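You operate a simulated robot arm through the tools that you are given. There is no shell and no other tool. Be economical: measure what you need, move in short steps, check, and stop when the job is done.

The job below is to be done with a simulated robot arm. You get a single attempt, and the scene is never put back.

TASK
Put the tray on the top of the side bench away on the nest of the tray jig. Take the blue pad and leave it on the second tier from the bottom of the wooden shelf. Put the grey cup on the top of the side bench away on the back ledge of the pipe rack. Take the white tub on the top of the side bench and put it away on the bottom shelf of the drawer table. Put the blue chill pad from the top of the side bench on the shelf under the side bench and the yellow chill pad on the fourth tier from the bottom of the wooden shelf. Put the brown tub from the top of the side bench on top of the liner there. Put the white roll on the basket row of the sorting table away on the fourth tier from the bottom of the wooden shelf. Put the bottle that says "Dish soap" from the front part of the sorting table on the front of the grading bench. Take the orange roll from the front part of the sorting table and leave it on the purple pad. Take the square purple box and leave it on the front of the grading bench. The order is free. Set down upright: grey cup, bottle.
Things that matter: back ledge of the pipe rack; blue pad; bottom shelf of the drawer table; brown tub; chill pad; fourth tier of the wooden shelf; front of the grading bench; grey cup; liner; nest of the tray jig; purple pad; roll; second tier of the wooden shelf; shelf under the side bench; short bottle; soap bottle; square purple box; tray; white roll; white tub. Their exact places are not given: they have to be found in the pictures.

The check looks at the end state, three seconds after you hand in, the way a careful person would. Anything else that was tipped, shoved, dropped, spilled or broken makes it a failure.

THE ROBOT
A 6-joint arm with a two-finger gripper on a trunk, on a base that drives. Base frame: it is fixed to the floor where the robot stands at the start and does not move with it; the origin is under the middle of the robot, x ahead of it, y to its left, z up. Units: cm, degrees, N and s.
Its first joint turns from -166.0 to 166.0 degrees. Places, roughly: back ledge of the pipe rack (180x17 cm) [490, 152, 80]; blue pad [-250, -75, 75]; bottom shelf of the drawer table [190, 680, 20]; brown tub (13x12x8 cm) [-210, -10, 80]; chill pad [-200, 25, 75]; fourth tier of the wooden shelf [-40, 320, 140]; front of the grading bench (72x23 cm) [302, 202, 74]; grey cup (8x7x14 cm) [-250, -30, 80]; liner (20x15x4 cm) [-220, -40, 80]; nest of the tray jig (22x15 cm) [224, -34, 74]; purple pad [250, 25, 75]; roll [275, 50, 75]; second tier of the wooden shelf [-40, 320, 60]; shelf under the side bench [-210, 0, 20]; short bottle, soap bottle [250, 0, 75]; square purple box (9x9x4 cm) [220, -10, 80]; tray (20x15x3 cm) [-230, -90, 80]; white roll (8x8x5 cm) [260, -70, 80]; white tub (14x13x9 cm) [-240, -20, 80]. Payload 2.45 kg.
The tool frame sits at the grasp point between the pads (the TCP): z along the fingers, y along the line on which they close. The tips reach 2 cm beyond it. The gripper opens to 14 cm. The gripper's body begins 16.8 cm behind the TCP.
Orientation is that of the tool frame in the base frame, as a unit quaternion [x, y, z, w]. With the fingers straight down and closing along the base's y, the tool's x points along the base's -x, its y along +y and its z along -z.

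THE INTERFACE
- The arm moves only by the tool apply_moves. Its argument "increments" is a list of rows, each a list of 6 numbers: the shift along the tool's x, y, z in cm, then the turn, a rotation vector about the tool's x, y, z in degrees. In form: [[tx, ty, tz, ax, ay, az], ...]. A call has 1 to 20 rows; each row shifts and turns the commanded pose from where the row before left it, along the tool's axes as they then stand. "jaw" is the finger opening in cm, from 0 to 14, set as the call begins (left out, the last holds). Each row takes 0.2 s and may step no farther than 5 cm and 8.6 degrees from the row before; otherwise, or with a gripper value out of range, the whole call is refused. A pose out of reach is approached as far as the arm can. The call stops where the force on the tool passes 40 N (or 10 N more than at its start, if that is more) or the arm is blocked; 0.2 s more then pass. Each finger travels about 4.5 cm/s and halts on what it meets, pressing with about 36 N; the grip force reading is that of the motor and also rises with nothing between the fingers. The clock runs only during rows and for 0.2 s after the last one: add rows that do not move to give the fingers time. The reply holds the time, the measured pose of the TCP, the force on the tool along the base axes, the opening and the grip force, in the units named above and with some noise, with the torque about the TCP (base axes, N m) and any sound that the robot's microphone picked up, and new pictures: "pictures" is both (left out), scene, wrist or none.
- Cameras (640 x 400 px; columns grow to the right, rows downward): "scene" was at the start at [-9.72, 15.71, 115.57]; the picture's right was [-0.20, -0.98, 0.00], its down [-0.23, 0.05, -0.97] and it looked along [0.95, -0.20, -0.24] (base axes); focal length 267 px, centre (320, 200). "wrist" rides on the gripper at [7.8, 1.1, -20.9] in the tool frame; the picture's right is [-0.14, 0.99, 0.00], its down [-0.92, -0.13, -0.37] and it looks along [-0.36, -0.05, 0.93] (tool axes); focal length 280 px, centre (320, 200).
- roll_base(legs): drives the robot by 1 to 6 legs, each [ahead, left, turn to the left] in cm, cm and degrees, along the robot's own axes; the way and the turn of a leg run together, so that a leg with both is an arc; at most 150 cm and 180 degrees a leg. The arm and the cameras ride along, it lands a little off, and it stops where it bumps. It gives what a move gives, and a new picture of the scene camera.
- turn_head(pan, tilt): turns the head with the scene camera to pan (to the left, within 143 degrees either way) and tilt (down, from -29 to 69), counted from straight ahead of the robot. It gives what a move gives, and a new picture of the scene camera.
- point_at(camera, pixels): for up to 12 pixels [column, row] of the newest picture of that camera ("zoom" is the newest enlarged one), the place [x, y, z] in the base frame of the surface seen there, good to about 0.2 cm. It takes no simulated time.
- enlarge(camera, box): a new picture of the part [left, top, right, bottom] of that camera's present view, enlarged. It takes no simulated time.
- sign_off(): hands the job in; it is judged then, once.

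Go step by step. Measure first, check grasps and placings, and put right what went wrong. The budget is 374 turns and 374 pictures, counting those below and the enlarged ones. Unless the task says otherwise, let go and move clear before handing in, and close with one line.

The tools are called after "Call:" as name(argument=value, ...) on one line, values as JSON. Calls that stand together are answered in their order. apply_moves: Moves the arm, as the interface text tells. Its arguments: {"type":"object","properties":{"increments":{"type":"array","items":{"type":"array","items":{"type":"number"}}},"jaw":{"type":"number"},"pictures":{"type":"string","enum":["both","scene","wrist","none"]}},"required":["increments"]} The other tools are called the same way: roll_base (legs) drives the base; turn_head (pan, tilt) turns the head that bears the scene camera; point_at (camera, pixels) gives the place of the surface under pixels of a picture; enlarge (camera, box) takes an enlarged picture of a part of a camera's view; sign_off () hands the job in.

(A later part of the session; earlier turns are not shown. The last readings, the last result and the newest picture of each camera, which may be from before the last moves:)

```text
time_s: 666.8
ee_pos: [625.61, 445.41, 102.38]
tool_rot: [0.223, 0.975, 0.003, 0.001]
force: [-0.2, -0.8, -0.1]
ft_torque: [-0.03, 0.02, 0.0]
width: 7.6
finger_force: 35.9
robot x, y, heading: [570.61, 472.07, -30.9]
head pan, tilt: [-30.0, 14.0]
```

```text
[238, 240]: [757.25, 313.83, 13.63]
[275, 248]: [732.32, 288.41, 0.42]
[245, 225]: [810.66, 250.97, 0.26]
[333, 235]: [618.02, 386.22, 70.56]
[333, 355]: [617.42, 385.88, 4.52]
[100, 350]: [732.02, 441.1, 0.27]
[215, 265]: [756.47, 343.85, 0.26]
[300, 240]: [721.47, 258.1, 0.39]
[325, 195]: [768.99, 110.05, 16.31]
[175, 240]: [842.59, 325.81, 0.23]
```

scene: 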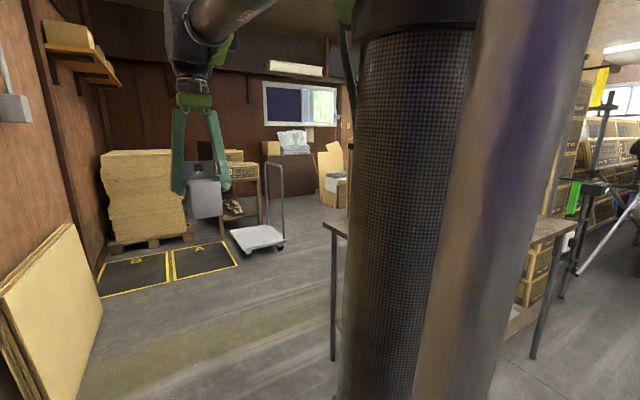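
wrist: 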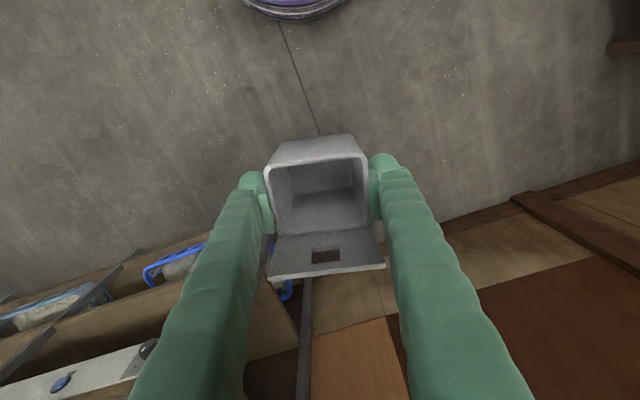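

Aisle behind the table is clear (D 477–625). Go forward, turn around, and move left behind the rack.

Call:
roll_base(legs=[[85, 0, 0], [80, 0, 0], [0, 0, 180], [0, 110, 0]])

Call:
turn_head(pan=40, tilt=14)

```text
time_s: 687.9
ee_pos: [597.42, 319.97, 102.44]
tool_rot: [0.97, -0.243, -0.001, 0.003]
force: [0.5, 0.2, -0.8]
ft_torque: [0.02, -0.02, -0.03]
width: 7.5
finger_force: 35.7
robot x, y, heading: [651.47, 291.42, 147.0]
head pan, tilt: [-30.0, 14.0]
```

scene: 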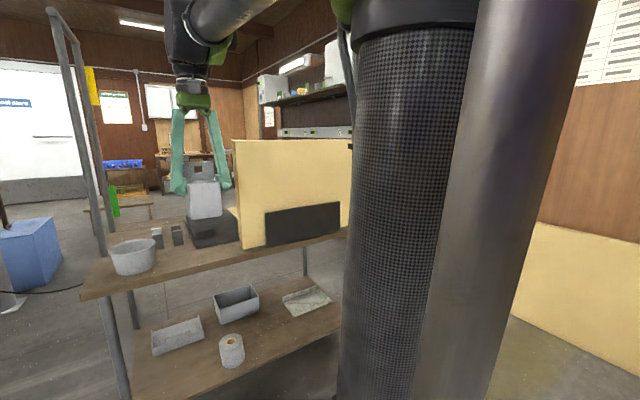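

```text
time_s: 689.4
ee_pos: [597.35, 320.03, 102.49]
tool_rot: [0.97, -0.242, -0.001, 0.003]
force: [0.4, 0.7, -0.5]
ft_torque: [-0.01, -0.02, 0.02]
width: 7.52
finger_force: 36.0
robot x, y, heading: [651.37, 291.53, 146.5]
head pan, tilt: [40.0, 14.0]
```

scene: 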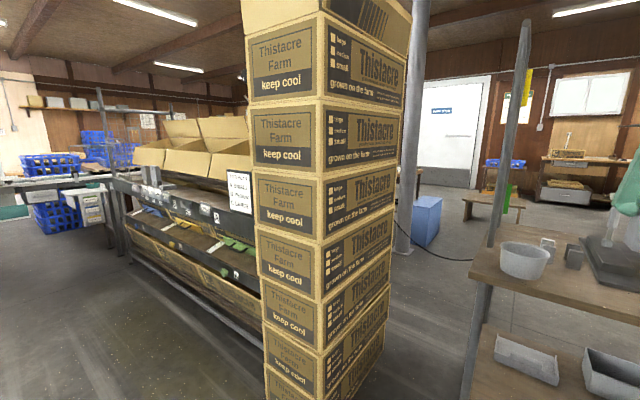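

The back ledge with cards is visible at (190,210). Measure the stack corner and ledge.

Call:
point_at(camera="scene", pixels=[[322, 200], [250, 215], [400, 150], [175, 215], [200, 222], [150, 200], [230, 240], [190, 240], [205, 265], [215, 190], [130, 250], [240, 330]])

Call:
enlarge(camera="scene", box=[90, 110, 270, 310])

```text
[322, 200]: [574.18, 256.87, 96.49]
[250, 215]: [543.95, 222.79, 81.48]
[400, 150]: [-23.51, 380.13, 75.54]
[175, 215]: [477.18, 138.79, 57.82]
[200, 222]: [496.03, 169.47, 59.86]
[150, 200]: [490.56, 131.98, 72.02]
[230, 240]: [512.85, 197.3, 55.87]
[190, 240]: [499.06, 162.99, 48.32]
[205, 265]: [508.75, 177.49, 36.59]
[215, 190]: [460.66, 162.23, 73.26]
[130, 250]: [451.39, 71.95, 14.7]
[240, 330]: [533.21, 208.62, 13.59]
```

```text
2.00 times, centred on (180, 210) of scene
```

zoom: 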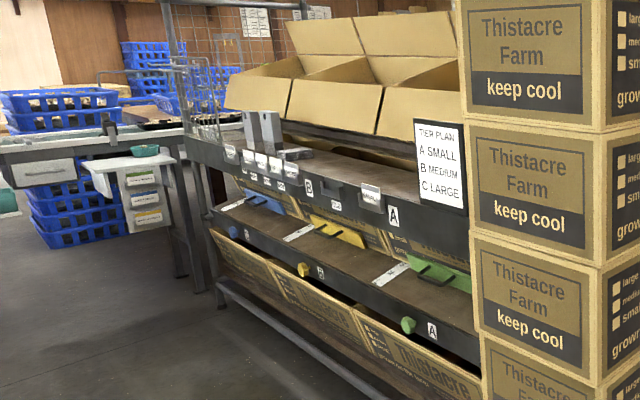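

The stack corner reaches D=505, so back off 36 cm first, then go left ~165 to the free part of the ledge.

Call:
roll_base(legs=[[-36, 0, 3], [0, 85, 0], [0, 80, 0]])

Call:
turn_head(pan=0, tilt=20)

```text
time_s: 699.6
ee_pos: [543.05, 159.23, 102.35]
tool_rot: [0.974, -0.228, -0.001, 0.004]
force: [-0.3, 0.9, -0.7]
ft_torque: [0.0, 0.01, 0.01]
width: 7.5
finger_force: 36.3
robot x, y, heading: [598.13, 132.13, 148.7]
head pan, tilt: [40.0, 14.0]
```

scene: 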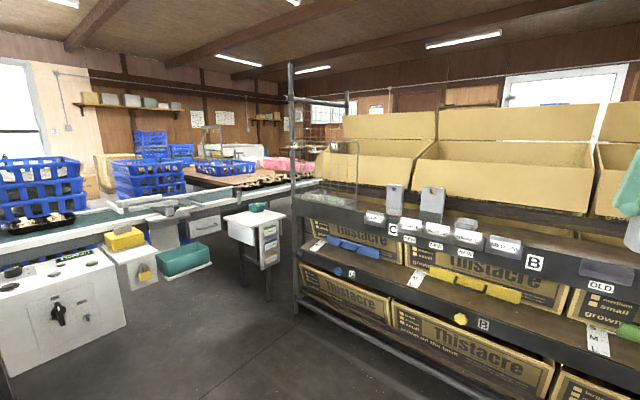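

```text
time_s: 700.7
ee_pos: [543.03, 159.24, 102.4]
tool_rot: [0.974, -0.227, -0.001, 0.004]
force: [0.9, 0.1, -0.2]
ft_torque: [0.0, 0.0, 0.0]
width: 7.5
finger_force: 36.6
robot x, y, heading: [597.83, 132.34, 148.8]
head pan, tilt: [0.0, 20.0]
```

scene: 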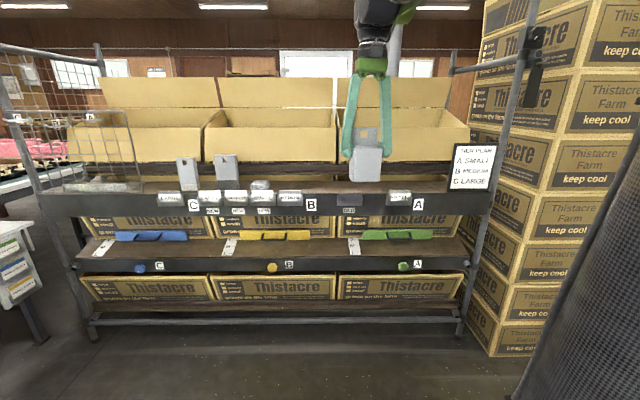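

Facing the back ledge. Enlarge and measure the ledge surface.

Call:
enlarge(camera="scene", box=[160, 140, 480, 220])

Call:
point_at(camera="scene", pixels=[[320, 182], [320, 175], [320, 168], [320, 190], [400, 182], [400, 172], [440, 180], [227, 185], [227, 170], [260, 185], [348, 198], [320, 205]])

```text
2.00 times, centred on (320, 180) of scene
```

zoom: 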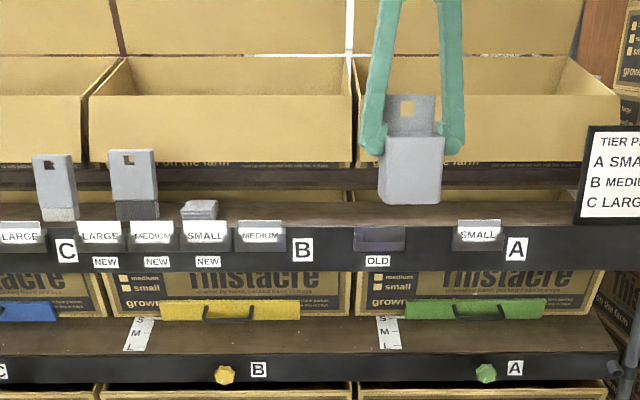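

```text
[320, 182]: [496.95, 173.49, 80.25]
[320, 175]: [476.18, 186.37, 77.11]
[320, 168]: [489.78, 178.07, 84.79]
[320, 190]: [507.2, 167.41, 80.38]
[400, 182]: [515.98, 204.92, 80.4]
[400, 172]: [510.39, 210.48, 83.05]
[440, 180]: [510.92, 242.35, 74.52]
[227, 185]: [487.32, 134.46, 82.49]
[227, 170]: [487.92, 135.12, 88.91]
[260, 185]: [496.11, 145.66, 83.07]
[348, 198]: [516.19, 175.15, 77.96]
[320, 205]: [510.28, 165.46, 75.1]
```

Ledge top z≈80.35, D 477–494. Check box faces for gripper clearance.

Call:
point_at(camera="scene", pixels=[[330, 150], [410, 150], [320, 132], [320, 95], [260, 152], [440, 140], [385, 110]])

```text
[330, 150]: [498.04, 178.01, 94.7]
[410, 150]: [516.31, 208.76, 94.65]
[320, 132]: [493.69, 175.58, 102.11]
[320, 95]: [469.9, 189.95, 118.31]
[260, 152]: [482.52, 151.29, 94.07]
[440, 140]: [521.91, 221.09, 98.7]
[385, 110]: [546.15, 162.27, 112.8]
```

Target cup at s=500, D=487.5 → (512.7,186.4). Drive forward 30.

Call:
roll_base(legs=[[28, 0, 0.5]])

```text
time_s: 702.6
ee_pos: [519.4, 173.01, 102.49]
tool_rot: [0.974, -0.225, 0.0, 0.003]
force: [0.1, -0.7, -0.7]
ft_torque: [0.02, 0.01, 0.04]
width: 7.5
finger_force: 35.9
robot x, y, heading: [574.67, 146.35, 149.0]
head pan, tilt: [0.0, 20.0]
```

scene: 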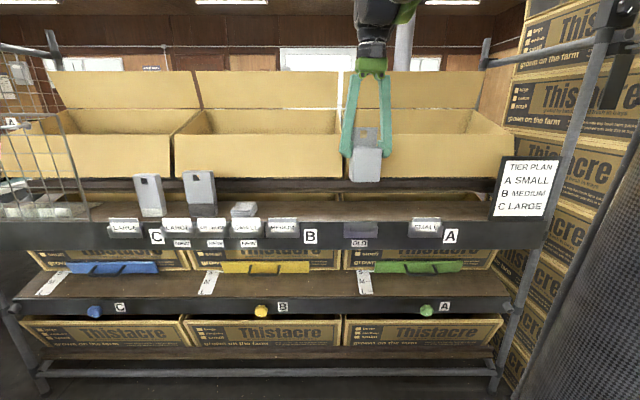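

Move over the target, align yaw, and lower to just above the ledge.

Call:
apply_moves(increments=[[-3.97, -3.03, 0, 0, 0, 0], [-3.97, -3.03, 0, 0, 0, 0], [-3.97, -3.03, 0, 0, 0, 0], [0, 0, 0, 0, 0, 4.5], [0, 0, 4.5, 0, 0, 0], [0, 0, 4.5, 0, 0, 0], [0, 0, 4, 0, 0, 0]])

Call:
enlarge(camera="scene", box=[300, 120, 480, 240])

```text
time_s: 704.2
ee_pos: [512.56, 186.06, 89.32]
tool_rot: [0.965, -0.262, -0.001, 0.003]
force: [0.4, -0.5, -0.7]
ft_torque: [0.03, 0.0, 0.02]
width: 7.5
finger_force: 36.6
robot x, y, heading: [574.38, 146.1, 148.9]
head pan, tilt: [0.0, 20.0]
```

scene: 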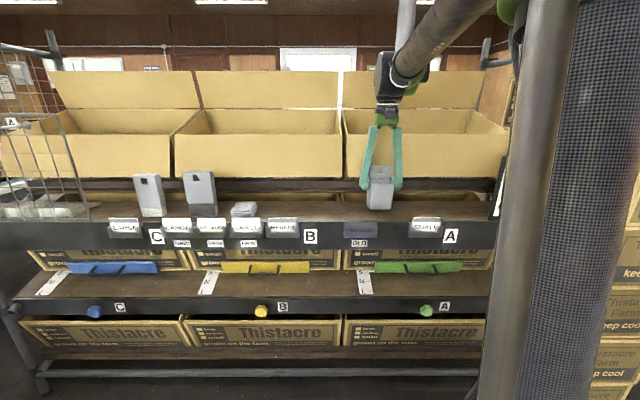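
wrist: 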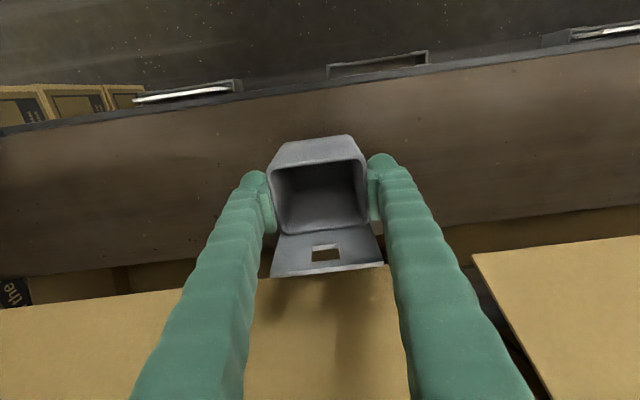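

```text
3.33 times, centred on (390, 180) of scene
```

zoom: 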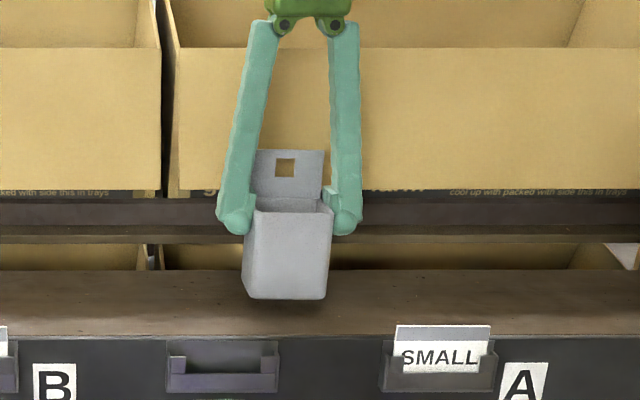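

Over the ledge, clear of box and cards. Lower gently.

Call:
apply_moves(increments=[[0, 0, 2.0, 0, 0, 0], [0, 0, 0.3, 0, 0, 0], [0, 0, 0.2, 0, 0, 0]], pictures="none")

```text
time_s: 704.7
ee_pos: [512.48, 186.23, 87.74]
tool_rot: [0.965, -0.262, -0.003, 0.004]
force: [2.5, -3.5, 24.5]
ft_torque: [-0.22, -0.43, -0.03]
width: 7.52
finger_force: 36.9
robot x, y, heading: [574.05, 146.48, 149.2]
head pan, tilt: [0.0, 20.0]
stopped in row 2: the force on the tool passed its limit at 48 N (the readings are from after the stop); the commanded pose is now the measured one
```

Contact at 87.7, a bit early. Look at the cup's attitude.

Call:
apply_moves(increments=[[0, 0, -0.2, 0, 0, 0]], pictures="none")

Call:
enlarge(camera="scene", box=[340, 150, 430, 220])

```text
time_s: 705.1
ee_pos: [512.4, 186.27, 87.85]
tool_rot: [0.965, -0.262, -0.001, 0.003]
force: [-0.3, 0.4, -0.5]
ft_torque: [0.0, 0.0, 0.01]
width: 7.49
finger_force: 36.4
robot x, y, heading: [574.42, 146.44, 149.4]
head pan, tilt: [0.0, 20.0]
```

```text
5.71 times, centred on (385, 185) of scene
```

zoom: 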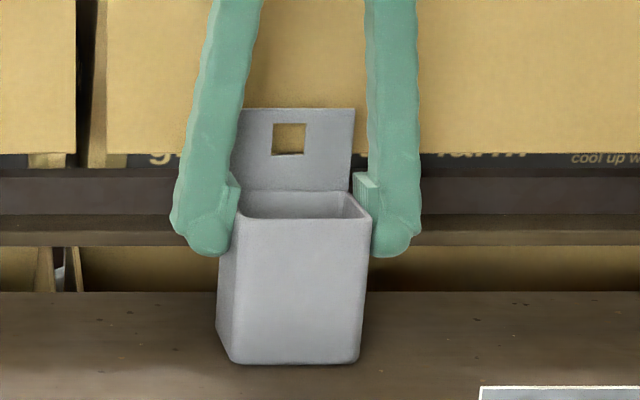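

Cup looks upright, nearly touching. Lower 0.15 and release.

Call:
apply_moves(increments=[[0, 0, 0.12, 0, 0, 0], [0, 0, 0, 0, 0, 0]], pictures="none")

Call:
apply_moves(increments=[[0, 0, 0, 0, 0, 0], [0, 0, 0, 0, 0, 0], [0, 0, 0, 0, 0, 0], [0, 0, 0, 0, 0, 0], [0, 0, -3, 0, 0, 0], [0, 0, -5, 0, 0, 0], [0, 0, -5, 0, 0, 0]], jaw=10.5, pictures="scene")

Call:
enlarge(camera="scene", box=[310, 130, 460, 230])

```text
time_s: 705.7
ee_pos: [512.4, 186.31, 87.74]
tool_rot: [0.965, -0.263, -0.001, 0.004]
force: [-0.6, -0.2, 4.7]
ft_torque: [-0.01, 0.01, 0.0]
width: 7.5
finger_force: 36.0
robot x, y, heading: [574.66, 146.23, 149.3]
head pan, tilt: [0.0, 20.0]
```

```text
time_s: 707.3
ee_pos: [512.3, 186.52, 100.95]
tool_rot: [0.965, -0.263, -0.001, 0.004]
force: [-0.2, 0.1, -0.2]
ft_torque: [0.03, 0.0, -0.04]
width: 10.51
finger_force: 0.1
robot x, y, heading: [574.49, 146.28, 149.4]
head pan, tilt: [0.0, 20.0]
```

scene: 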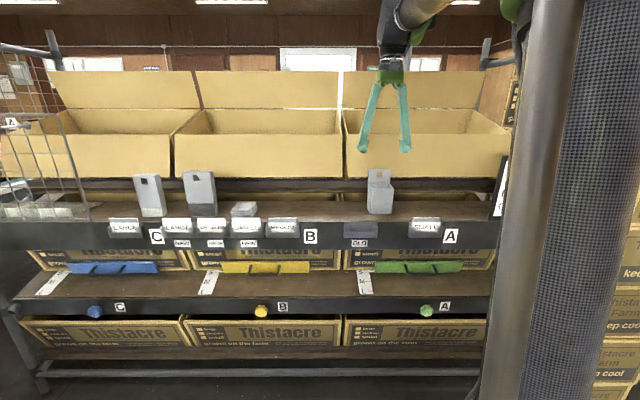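

```text
4.00 times, centred on (385, 180) of scene
```

zoom: 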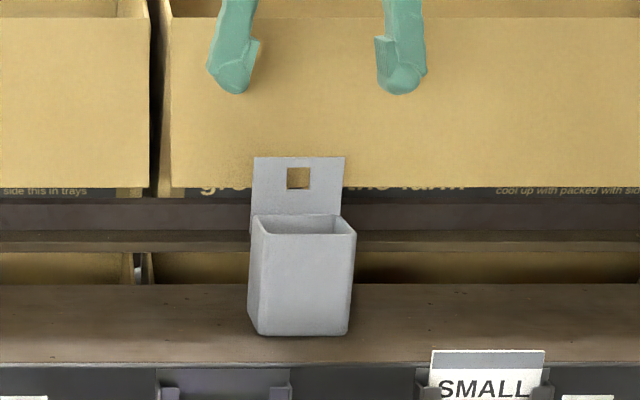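

Cup stands upright on the ledge. Retract the arm and drive back out the way I came.

Call:
apply_moves(increments=[[4.8, 0, -1, 0, 0, 0], [4.8, 0, -1, 0, 0, 0], [4.8, 0, -1, 0, 0, 0]], pictures="none")

Call:
roll_base(legs=[[-30, 0, 0], [0, -85, 0], [0, -80, 0], [26, 0, 0], [0, -112, 0]])

Call:
turn_head(pan=0, tilt=20)

```text
time_s: 708.1
ee_pos: [525.0, 178.81, 103.59]
tool_rot: [0.965, -0.262, -0.001, 0.003]
force: [-0.2, 0.1, -0.7]
ft_torque: [-0.09, -0.06, -0.01]
width: 10.5
finger_force: 0.0
robot x, y, heading: [574.38, 146.53, 149.1]
head pan, tilt: [0.0, 20.0]
```

```text
time_s: 724.9
ee_pos: [671.17, 413.71, 103.58]
tool_rot: [0.964, -0.265, -0.001, 0.003]
force: [-0.1, -0.2, -0.4]
ft_torque: [-0.03, -0.04, 0.03]
width: 10.52
finger_force: 0.0
robot x, y, heading: [720.62, 380.95, 148.7]
head pan, tilt: [0.0, 20.0]
```

scene: 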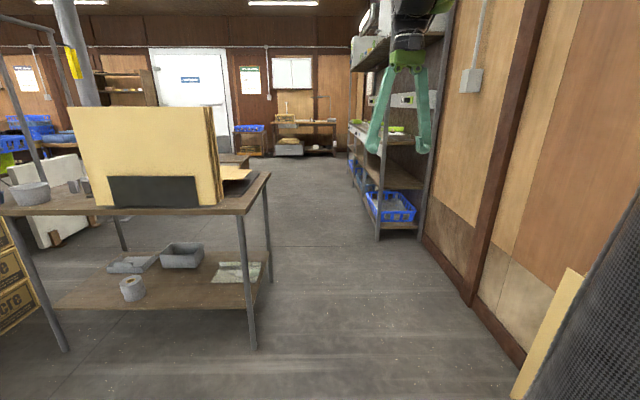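

```text
time_s: 725.5
ee_pos: [671.12, 413.77, 103.71]
tool_rot: [0.964, -0.266, -0.001, 0.003]
force: [0.2, -0.5, 0.4]
ft_torque: [-0.01, 0.03, 0.0]
width: 10.51
finger_force: 0.0
robot x, y, heading: [720.82, 381.4, 148.7]
head pan, tilt: [0.0, 20.0]
```

scene: 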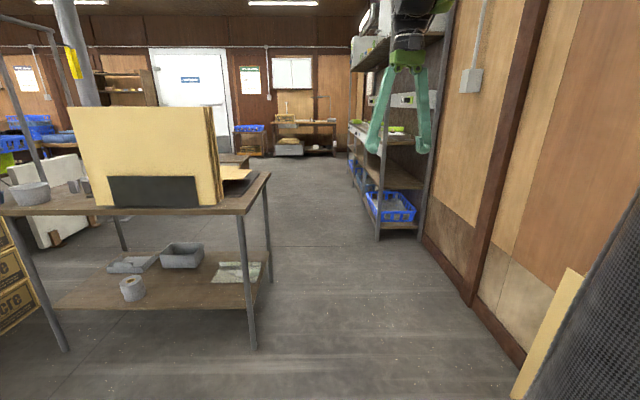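

Corridor clear. Drive forward out to the main aisle.

Call:
roll_base(legs=[[150, 0, 0.6], [20, 0, 0], [0, 10, 0], [150, 0, 0], [150, 0, 0]])

```text
time_s: 748.6
ee_pos: [255.34, 619.44, 103.62]
tool_rot: [0.975, -0.221, -0.001, 0.004]
force: [-0.7, -0.6, -0.5]
ft_torque: [-0.04, 0.01, 0.01]
width: 10.47
finger_force: 0.0
robot x, y, heading: [307.65, 591.17, 153.8]
head pan, tilt: [0.0, 20.0]
```

scene: 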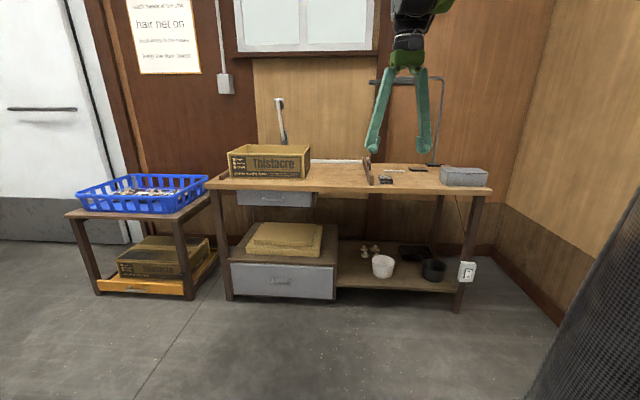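

White tub still fine. Turn to travel along the aisle toward the sorting table.

Call:
roll_base(legs=[[0, 0, 85.5], [0, -20, 0], [150, 0, 0], [150, 0, 0], [150, 0, 0], [115, 0, 0]])

Call:
roll_base(legs=[[0, 0, 90], [120, 0, 0], [60, 0, 0]])

Call:
turn_head(pan=0, tilt=30)

```text
time_s: 780.4
ee_pos: [-38.42, 69.85, 103.58]
tool_rot: [0.872, 0.49, 0.002, 0.003]
force: [0.2, -1.0, -0.5]
ft_torque: [0.0, 0.0, -0.02]
width: 10.51
finger_force: 0.1
robot x, y, heading: [-5.37, 118.76, -122.0]
head pan, tilt: [0.0, 20.0]
```

scene: 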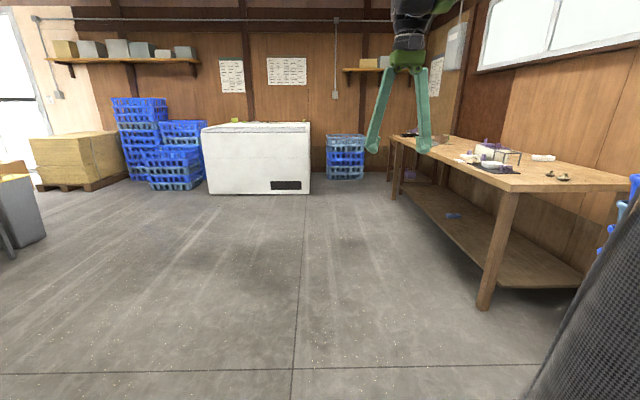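

```text
time_s: 793.3
ee_pos: [200.08, -1.25, 103.62]
tool_rot: [0.255, 0.967, 0.003, 0.001]
force: [-0.6, 0.7, -0.3]
ft_torque: [0.01, 0.0, 0.02]
width: 10.5
finger_force: 0.1
robot x, y, heading: [149.8, 30.11, -30.1]
head pan, tilt: [0.0, 20.0]
```

scene: 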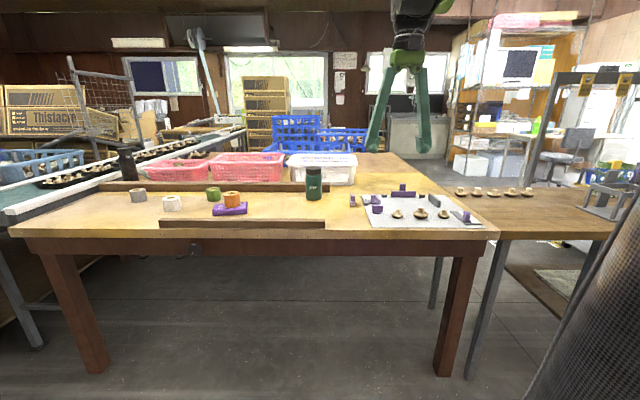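

```text
time_s: 794.1
ee_pos: [200.15, -1.32, 103.67]
tool_rot: [0.254, 0.967, 0.004, 0.001]
force: [-0.7, -0.1, -0.1]
ft_torque: [0.01, 0.01, 0.02]
width: 10.48
finger_force: 0.1
robot x, y, heading: [150.36, 30.25, -30.1]
head pan, tilt: [0.0, 30.0]
```

scene: 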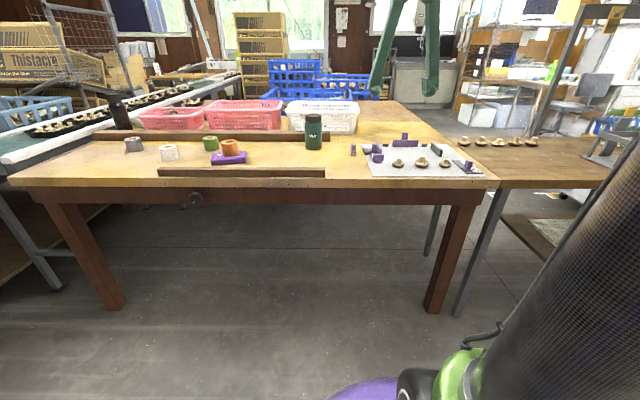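

Drive so the wrist camera looks down on the jig.

Call:
roll_base(legs=[[0, -20, 0], [32, 0, 0]])

Call:
apply_moves(increments=[[0, 0, -4, 0, 0, 0]], jaw=14, pictures="wrist")

Call:
enlarge(camera="wrist", box=[140, 40, 500, 265])

```text
time_s: 797.4
ee_pos: [217.72, -33.92, 103.66]
tool_rot: [0.254, 0.967, 0.004, 0.001]
force: [-0.4, -0.3, -0.3]
ft_torque: [0.01, -0.01, -0.02]
width: 10.48
finger_force: 0.1
robot x, y, heading: [167.69, -2.38, -30.0]
head pan, tilt: [0.0, 30.0]
```

scene: 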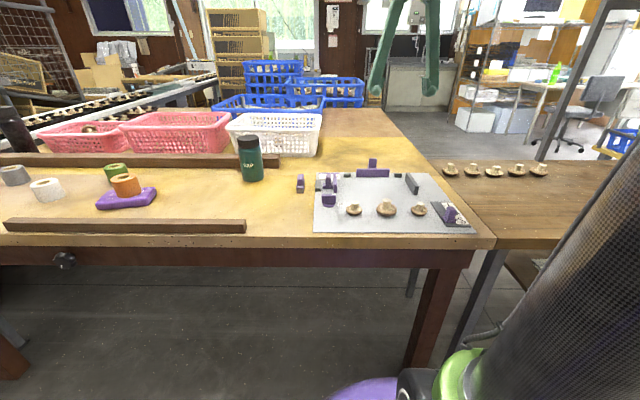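

```text
time_s: 797.8
ee_pos: [217.53, -33.99, 107.57]
tool_rot: [0.253, 0.967, 0.003, 0.002]
force: [0.2, 0.5, -0.4]
ft_torque: [-0.02, 0.0, 0.01]
width: 13.95
finger_force: 0.4
robot x, y, heading: [167.76, -2.59, -29.7]
head pan, tilt: [0.0, 30.0]
```

wrist: 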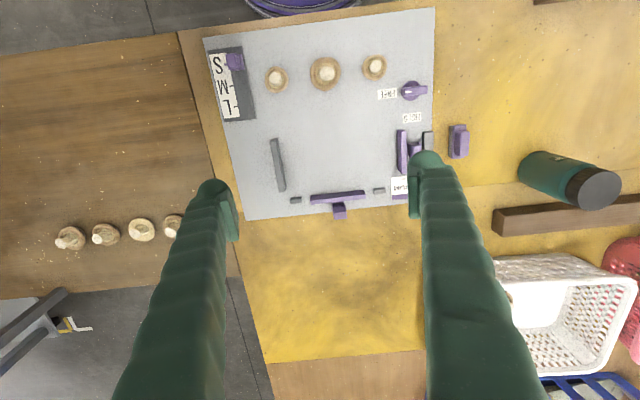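

```text
1.78 times, centred on (320, 152) of wrist
```

zoom: 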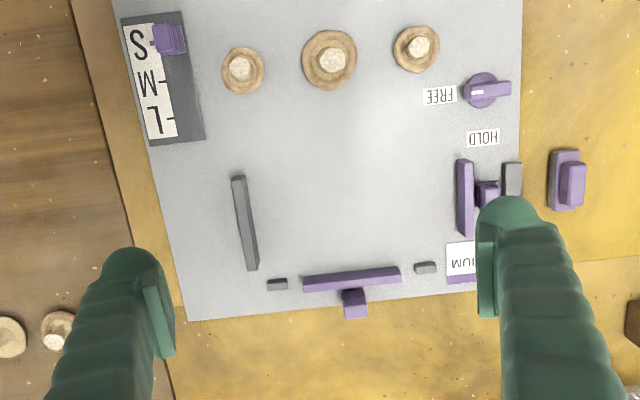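

The nest: right grey bar, left purple clamp plate, far purple bar. Measure them.

Call:
point_at(camera="zoom", pixels=[[246, 182], [257, 262], [459, 170], [460, 230], [278, 280], [425, 264], [352, 275], [330, 60], [330, 85], [415, 72], [243, 92], [350, 180]])

```text
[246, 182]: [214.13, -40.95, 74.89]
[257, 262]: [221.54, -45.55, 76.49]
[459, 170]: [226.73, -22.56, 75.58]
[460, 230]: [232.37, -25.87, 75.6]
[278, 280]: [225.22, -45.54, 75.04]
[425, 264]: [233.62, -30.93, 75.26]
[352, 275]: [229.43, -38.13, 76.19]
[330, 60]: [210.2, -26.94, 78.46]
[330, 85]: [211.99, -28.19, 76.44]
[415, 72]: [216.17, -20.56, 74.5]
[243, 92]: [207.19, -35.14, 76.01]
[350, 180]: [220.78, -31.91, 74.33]
```

Nest measured: along −12.2…10.1, far stop at depth 29.4, near side open. I'll pinch the tray by a long wall. Drive back to the side bench.

Call:
roll_base(legs=[[-60, 0, 0], [0, 0, 179.5], [150, 0, 0], [0, 137, 0], [0, 137, 0]])

Call:
turn_head(pan=0, tilt=38)

```text
time_s: 827.7
ee_pos: [-186.88, -117.96, 107.66]
tool_rot: [0.98, -0.2, -0.002, 0.003]
force: [0.2, -0.2, -0.5]
ft_torque: [-0.03, -0.02, 0.0]
width: 14.02
finger_force: 0.1
robot x, y, heading: [-133.76, -143.52, 156.2]
head pan, tilt: [0.0, 30.0]
stopped in leg 5: the robot was blocked; the commanded pose is now the measured one
```

scene: 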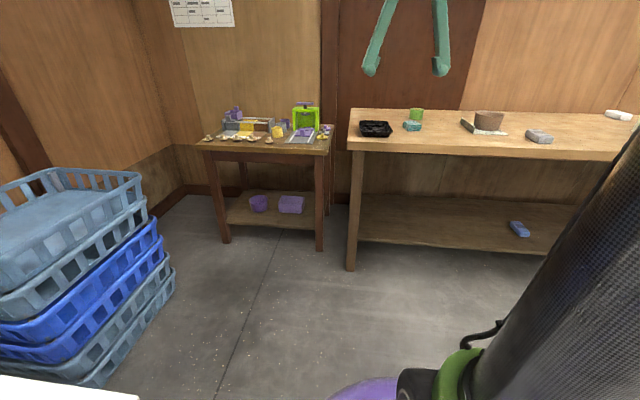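

```text
time_s: 828.4
ee_pos: [-186.85, -117.93, 107.54]
tool_rot: [0.98, -0.199, -0.001, 0.004]
force: [0.1, -0.5, 0.7]
ft_torque: [0.01, 0.02, 0.05]
width: 13.99
finger_force: 0.1
robot x, y, heading: [-133.9, -143.76, 156.3]
head pan, tilt: [0.0, 38.0]
```

scene: 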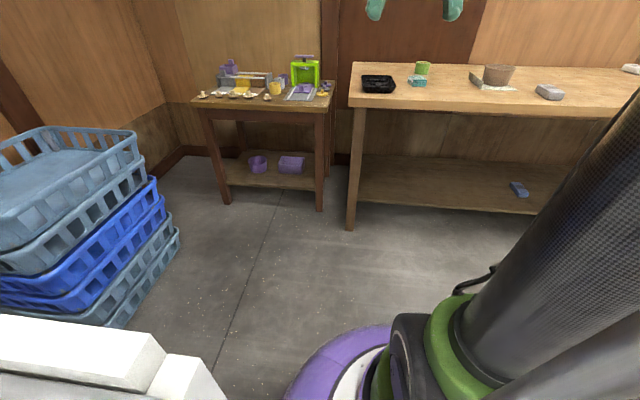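

The base touched the freezer. Move forward off it and check the freezer items.

Call:
roll_base(legs=[[25, -6, 0], [0, 0, -6.5], [22, 0, 0]])

Call:
turn_head(pan=95, tilt=15)

Call:
apply_moves(increments=[[0, 0, 0, 0, 0, 0]], jaw=4, pictures="wrist")

```text
time_s: 832.1
ee_pos: [-222.27, -84.78, 107.52]
tool_rot: [0.966, -0.26, -0.002, 0.004]
force: [-0.4, -0.3, -0.4]
ft_torque: [-0.04, -0.01, 0.0]
width: 14.0
finger_force: 0.1
robot x, y, heading: [-172.89, -116.91, 149.3]
head pan, tilt: [0.0, 38.0]
```

scene: 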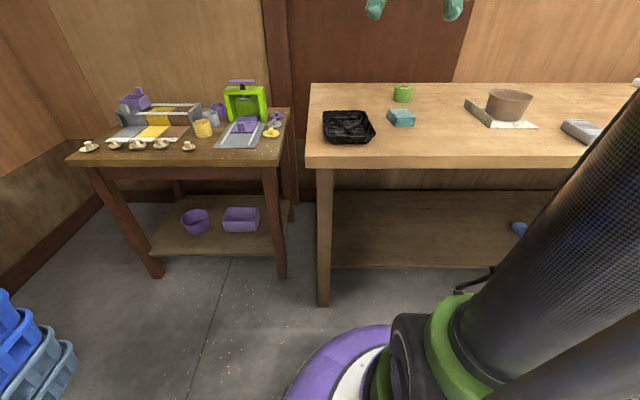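

```text
time_s: 833.8
ee_pos: [-222.5, -84.74, 107.57]
tool_rot: [0.966, -0.26, -0.003, 0.003]
force: [0.3, 0.1, 0.0]
ft_torque: [0.03, -0.02, 0.02]
width: 13.99
finger_force: 0.0
robot x, y, heading: [-173.03, -117.03, 149.3]
head pan, tilt: [95.0, 15.0]
```

scene: 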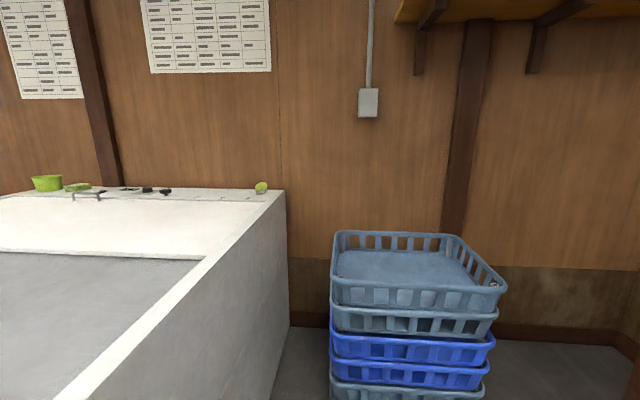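

```text
time_s: 834.2
ee_pos: [-222.35, -84.81, 107.42]
tool_rot: [0.965, -0.261, -0.002, 0.003]
force: [0.7, 0.1, -0.8]
ft_torque: [0.0, 0.01, 0.01]
width: 10.55
finger_force: 0.2
robot x, y, heading: [-172.66, -116.82, 149.2]
head pan, tilt: [95.0, 15.0]
```

wrist: 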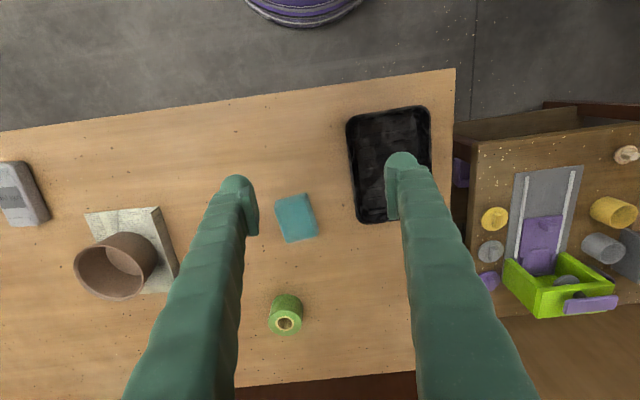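

Freezer and its items are undisturbed. Measure the tray rim (its right wall is at image cols 348–358).

Call:
point_at(camera="wrist", pixels=[[349, 135], [356, 205], [353, 170], [361, 165], [390, 108], [375, 222], [432, 150], [370, 165]])

Call:
enlarge(camera="wrist", box=[320, 90, 460, 240])

```text
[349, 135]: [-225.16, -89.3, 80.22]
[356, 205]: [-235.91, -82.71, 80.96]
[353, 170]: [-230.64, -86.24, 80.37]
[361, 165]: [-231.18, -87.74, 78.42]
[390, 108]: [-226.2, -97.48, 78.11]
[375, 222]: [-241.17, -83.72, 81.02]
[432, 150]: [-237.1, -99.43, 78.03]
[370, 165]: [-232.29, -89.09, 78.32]
```

```text
2.67 times, centred on (390, 165) of wrist
```

zoom: 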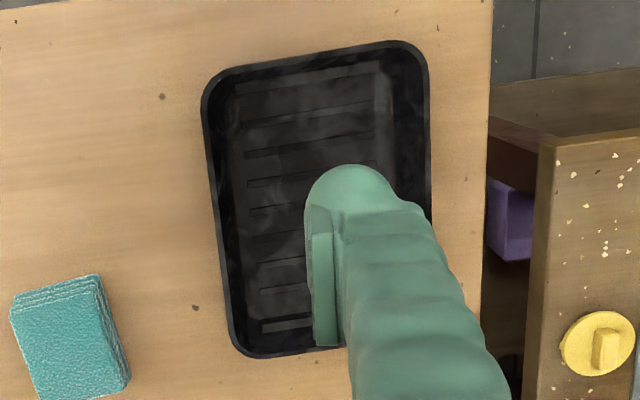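

Move over the right wall's midpoint (-230.8,-86.5) and descend partway.

Call:
apply_moves(increments=[[-3.2, 2.85, 0, 0, 0, 0], [-3.2, 2.85, 0, 0, 0, 0], [0, 0, 5, 0, 0, 0], [0, 0, 5, 0, 0, 0], [0, 0, 5, 0, 0, 0], [0, 0, 3, 0, 0, 0]], jaw=4, pictures="wrist")

```text
time_s: 835.6
ee_pos: [-230.71, -86.92, 89.52]
tool_rot: [0.966, -0.26, -0.002, 0.003]
force: [-0.4, 0.8, -0.2]
ft_torque: [0.03, 0.01, 0.02]
width: 4.01
finger_force: 0.1
robot x, y, heading: [-172.99, -117.22, 149.2]
head pan, tilt: [95.0, 15.0]
```

wrist: 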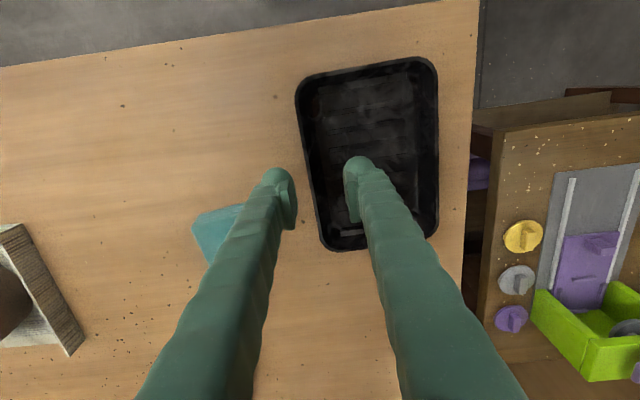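

Straddling the wall. Descend to z 81.3 and look.

Call:
apply_moves(increments=[[0, 0, 4, 0, 0, 0], [0, 0, 3.2, 0, 0, 0], [0, 0, 0.8, 0, 0, 0]], pictures="wrist")

```text
time_s: 836.4
ee_pos: [-230.81, -86.87, 81.6]
tool_rot: [0.966, -0.26, -0.002, 0.003]
force: [0.0, 0.6, 0.0]
ft_torque: [0.0, 0.01, -0.02]
width: 4.02
finger_force: 0.1
robot x, y, heading: [-172.6, -116.53, 149.4]
head pan, tilt: [95.0, 15.0]
```

wrist: 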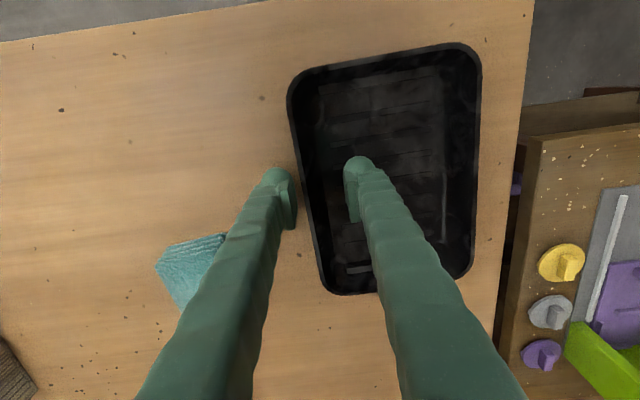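

Shift 0.4 toward the wall, close.

Call:
apply_moves(increments=[[0, -0.4, 0.2, 0, 0, 0], [0, 0, 0, 0, 0, 0], [0, 0, 0, 0, 0, 0], [0, 0, 0, 0, 0, 0], [0, 0, 0, 0, 0, 0]], jaw=0, pictures="none")

Call:
apply_moves(increments=[[0, 0, -1, 0, 0, 0], [0, 0, -2, 0, 0, 0], [0, 0, -2, 0, 0, 0]], pictures="wrist")

Call:
turn_head(pan=0, tilt=38)

```text
time_s: 837.6
ee_pos: [-230.52, -86.4, 81.52]
tool_rot: [0.966, -0.26, -0.001, 0.003]
force: [0.3, -0.3, 2.3]
ft_torque: [-0.16, 0.16, 0.12]
width: 0.59
finger_force: 30.4
robot x, y, heading: [-172.66, -117.07, 149.2]
head pan, tilt: [95.0, 15.0]
```

```text
time_s: 838.4
ee_pos: [-230.62, -86.24, 86.47]
tool_rot: [0.965, -0.26, -0.003, 0.004]
force: [-0.2, 0.2, 0.2]
ft_torque: [-0.02, 0.0, 0.02]
width: 0.6
finger_force: 29.3
robot x, y, heading: [-172.88, -116.83, 149.6]
head pan, tilt: [95.0, 15.0]
```

wrist: 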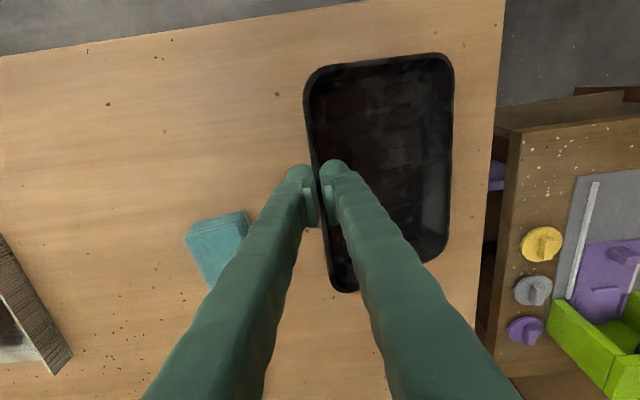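

```text
time_s: 840.1
ee_pos: [-230.64, -86.23, 86.49]
tool_rot: [0.965, -0.261, -0.001, 0.003]
force: [0.3, 0.2, -1.0]
ft_torque: [0.02, 0.05, 0.0]
width: 0.62
finger_force: 29.7
robot x, y, heading: [-172.72, -117.13, 149.4]
head pan, tilt: [0.0, 38.0]
```

scene: 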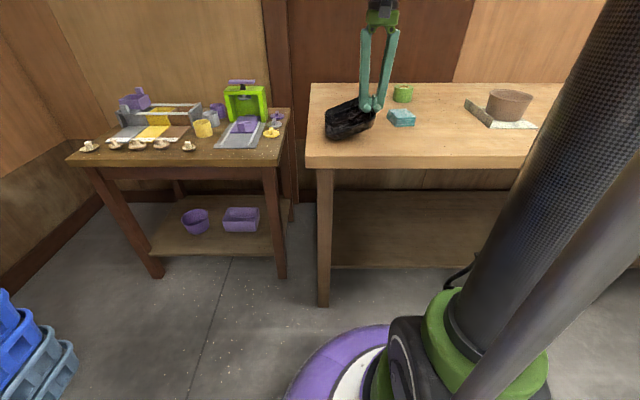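

The tray's sloped wall makes it hang rolled ~20°. Lift, then roll the tool to level it.

Call:
apply_moves(increments=[[0, 0, -4, 0, 0, 0], [0, 0, -4, 0, 0, 0], [0, 0, -4, 0, 0, 0], [0, 0, 0, -7, 0, 0], [0, 0, 0, -7, 0, 0], [0, 0, 0, -7, 0, 0]], pictures="scene")

Call:
enlarge(camera="scene", box=[300, 20, 440, 160])

```text
time_s: 841.5
ee_pos: [-230.58, -86.14, 98.27]
tool_rot: [0.949, -0.255, -0.049, 0.18]
force: [-0.2, -0.6, -0.5]
ft_torque: [0.06, 0.03, 0.01]
width: 0.63
finger_force: 29.9
robot x, y, heading: [-172.98, -117.14, 149.1]
head pan, tilt: [0.0, 38.0]
```

scene: 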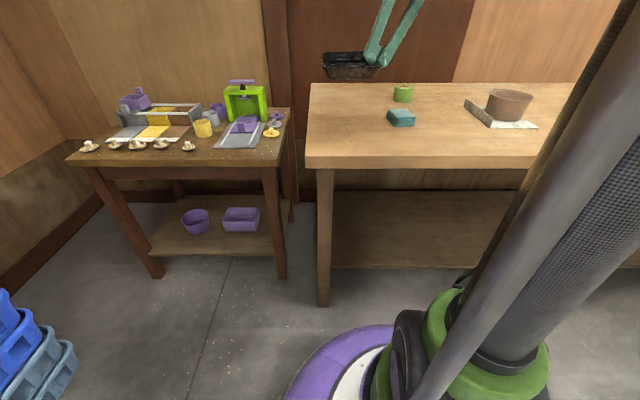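

```text
2.86 times, centred on (370, 90) of scene
```

zoom: 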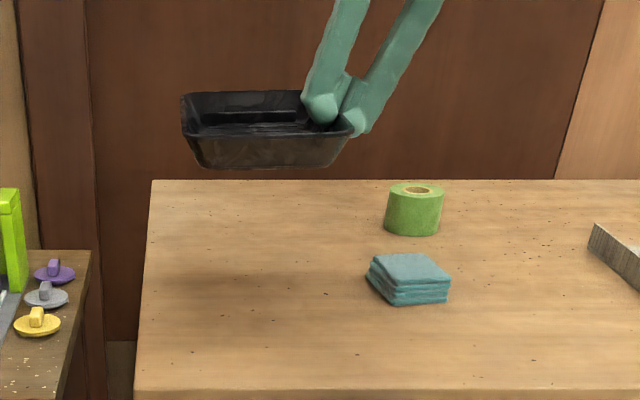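

Tray is level now. Drive: right along the bench, back, turn around, toward the jig.

Call:
roll_base(legs=[[0, -110, 0], [-90, 0, 0], [0, 0, 180], [0, 83, 0], [0, 83, 0], [95, 0, 0]])

Call:
turn_head(pan=0, tilt=30)

```text
time_s: 871.5
ee_pos: [186.67, -2.7, 98.25]
tool_rot: [0.248, 0.951, 0.179, 0.048]
force: [0.4, 0.7, 0.5]
ft_torque: [-0.01, 0.05, -0.01]
width: 0.59
finger_force: 29.7
robot x, y, heading: [128.48, 26.97, -29.8]
head pan, tilt: [0.0, 38.0]
```

scene: 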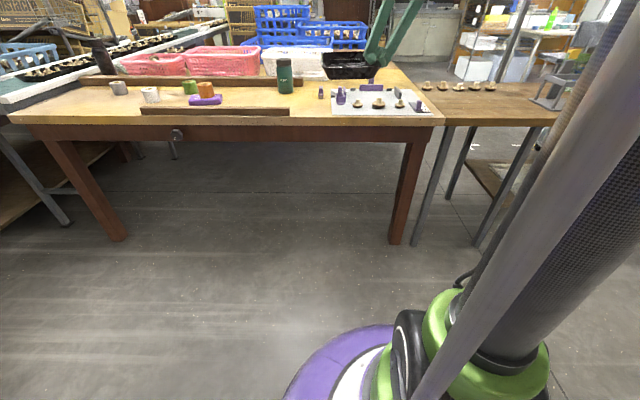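

```text
time_s: 872.1
ee_pos: [186.68, -2.9, 98.38]
tool_rot: [0.247, 0.951, 0.179, 0.048]
force: [0.0, -0.5, -0.2]
ft_torque: [-0.03, -0.01, -0.01]
width: 0.62
finger_force: 29.3
robot x, y, heading: [128.25, 26.83, -29.8]
head pan, tilt: [0.0, 30.0]
```

scene: 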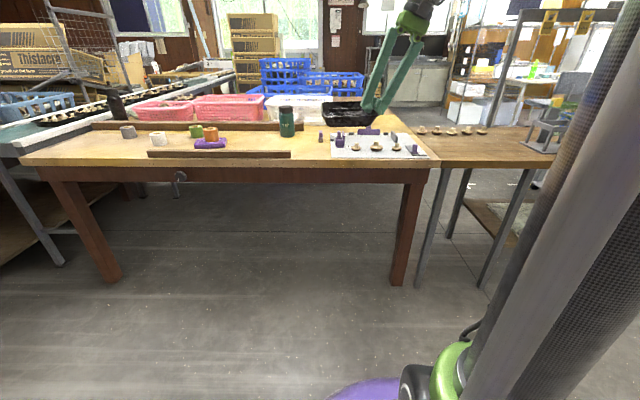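

Yaw the tool −91.4° about the vertical so the tray lies ahead of the gripper with its long axis along the table.

Call:
apply_moves(increments=[[0, -2.975, 7.76, 0, 0, 0]], pictures="none")

```text
refused: row 1 steps farther than a row can; nothing moved
```

(That row was malformed and refused; resend as rotations.)

Call:
apply_moves(increments=[[0, 0, 0, 0, -2.975, 7.76], [0, 0, 0, 0, -2.975, 7.76], [0, 0, 0, 0, -2.975, 7.76], [0, 0, 0, 0, -2.975, 7.76], [0, 0, 0, 0, -2.975, 7.76], [0, 0, 0, 0, -2.975, 7.76], [0, 0, 0, 0, -2.975, 7.76], [0, 0, 0, 0, -2.975, 7.76], [0, 0, 0, 0, -2.975, 7.76], [0, 0, 0, 0, -2.975, 7.76], [0, 0, 0, 0, -2.975, 7.76]], pictures="scene")

Call:
enlarge(camera="scene", box=[280, 50, 480, 180])

```text
time_s: 874.5
ee_pos: [186.46, -2.76, 98.2]
tool_rot: [0.855, 0.485, 0.093, 0.157]
force: [0.2, 0.1, -0.2]
ft_torque: [0.04, 0.0, -0.02]
width: 0.6
finger_force: 29.8
robot x, y, heading: [128.49, 26.84, -29.9]
head pan, tilt: [0.0, 30.0]
```

scene: 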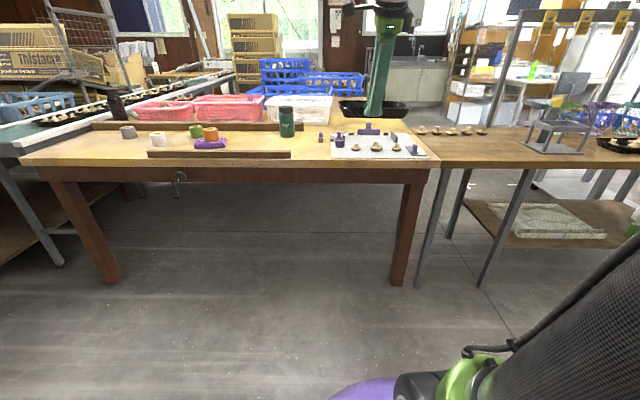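

```text
3.08 times, centred on (380, 115) of scene
```

zoom: 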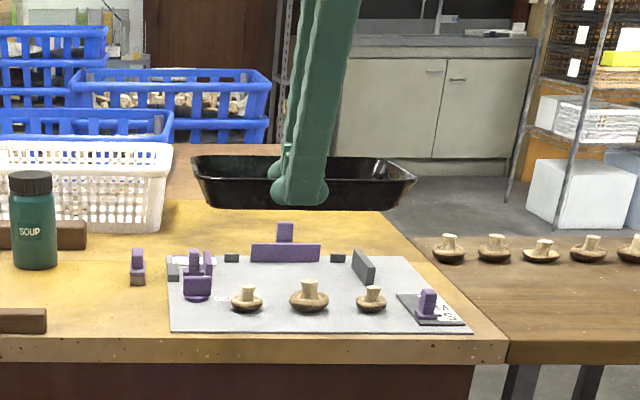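

Tray level and oriented. Drive 36 forward, then position the arm above the nest.

Call:
roll_base(legs=[[36, 0, -0.5]])

Call:
turn_head(pan=0, tilt=40)

```text
time_s: 876.9
ee_pos: [218.49, -21.48, 98.34]
tool_rot: [0.856, 0.484, 0.093, 0.158]
force: [-0.3, 0.1, 0.2]
ft_torque: [-0.02, 0.01, 0.03]
width: 0.59
finger_force: 29.2
robot x, y, heading: [160.26, 8.81, -30.1]
head pan, tilt: [0.0, 30.0]
```

scene: 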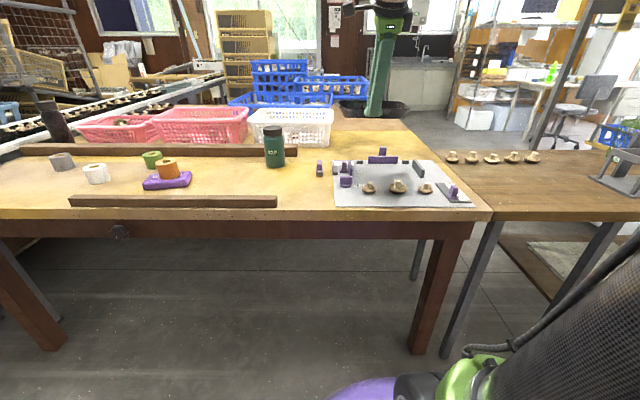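

```text
time_s: 877.6
ee_pos: [218.49, -21.46, 98.29]
tool_rot: [0.856, 0.483, 0.093, 0.158]
force: [-0.4, -0.6, -0.1]
ft_torque: [0.03, 0.0, 0.0]
width: 0.61
finger_force: 29.8
robot x, y, heading: [160.47, 8.56, -30.2]
head pan, tilt: [0.0, 40.0]
```

scene: 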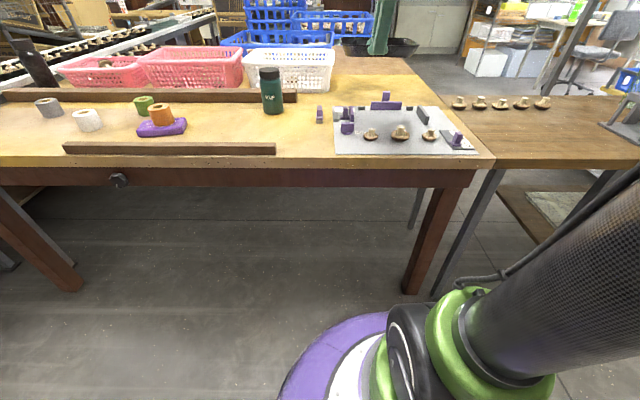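

Move over the nest and lower to z≈84, then check alignment.

Call:
apply_moves(increments=[[-3.82, 1.91, 0.735, 0, 0, 0], [-3.82, 1.91, 0.735, 0, 0, 0], [0, -1.69, 4.38, 0, 0, 0], [0, -1.69, 4.38, 0, 0, 0], [0, -1.69, 4.38, 0, 0, 0]], pictures="scene")

Call:
enlarge(camera="scene", box=[300, 60, 500, 185])

```text
time_s: 878.8
ee_pos: [217.92, -29.96, 83.84]
tool_rot: [0.856, 0.484, 0.093, 0.159]
force: [1.2, -0.3, -0.4]
ft_torque: [0.0, -0.02, 0.01]
width: 0.57
finger_force: 29.8
robot x, y, heading: [159.91, 8.64, -30.2]
head pan, tilt: [0.0, 40.0]
```

scene: 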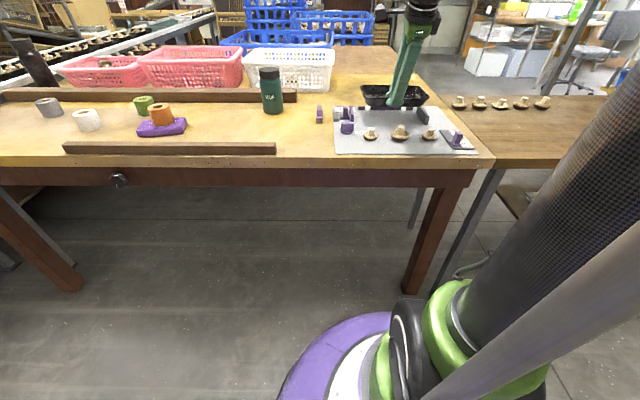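

```text
3.20 times, centred on (400, 122) of scene
```

zoom: 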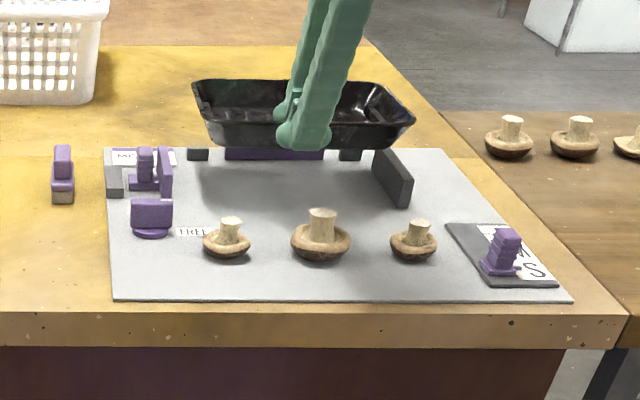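

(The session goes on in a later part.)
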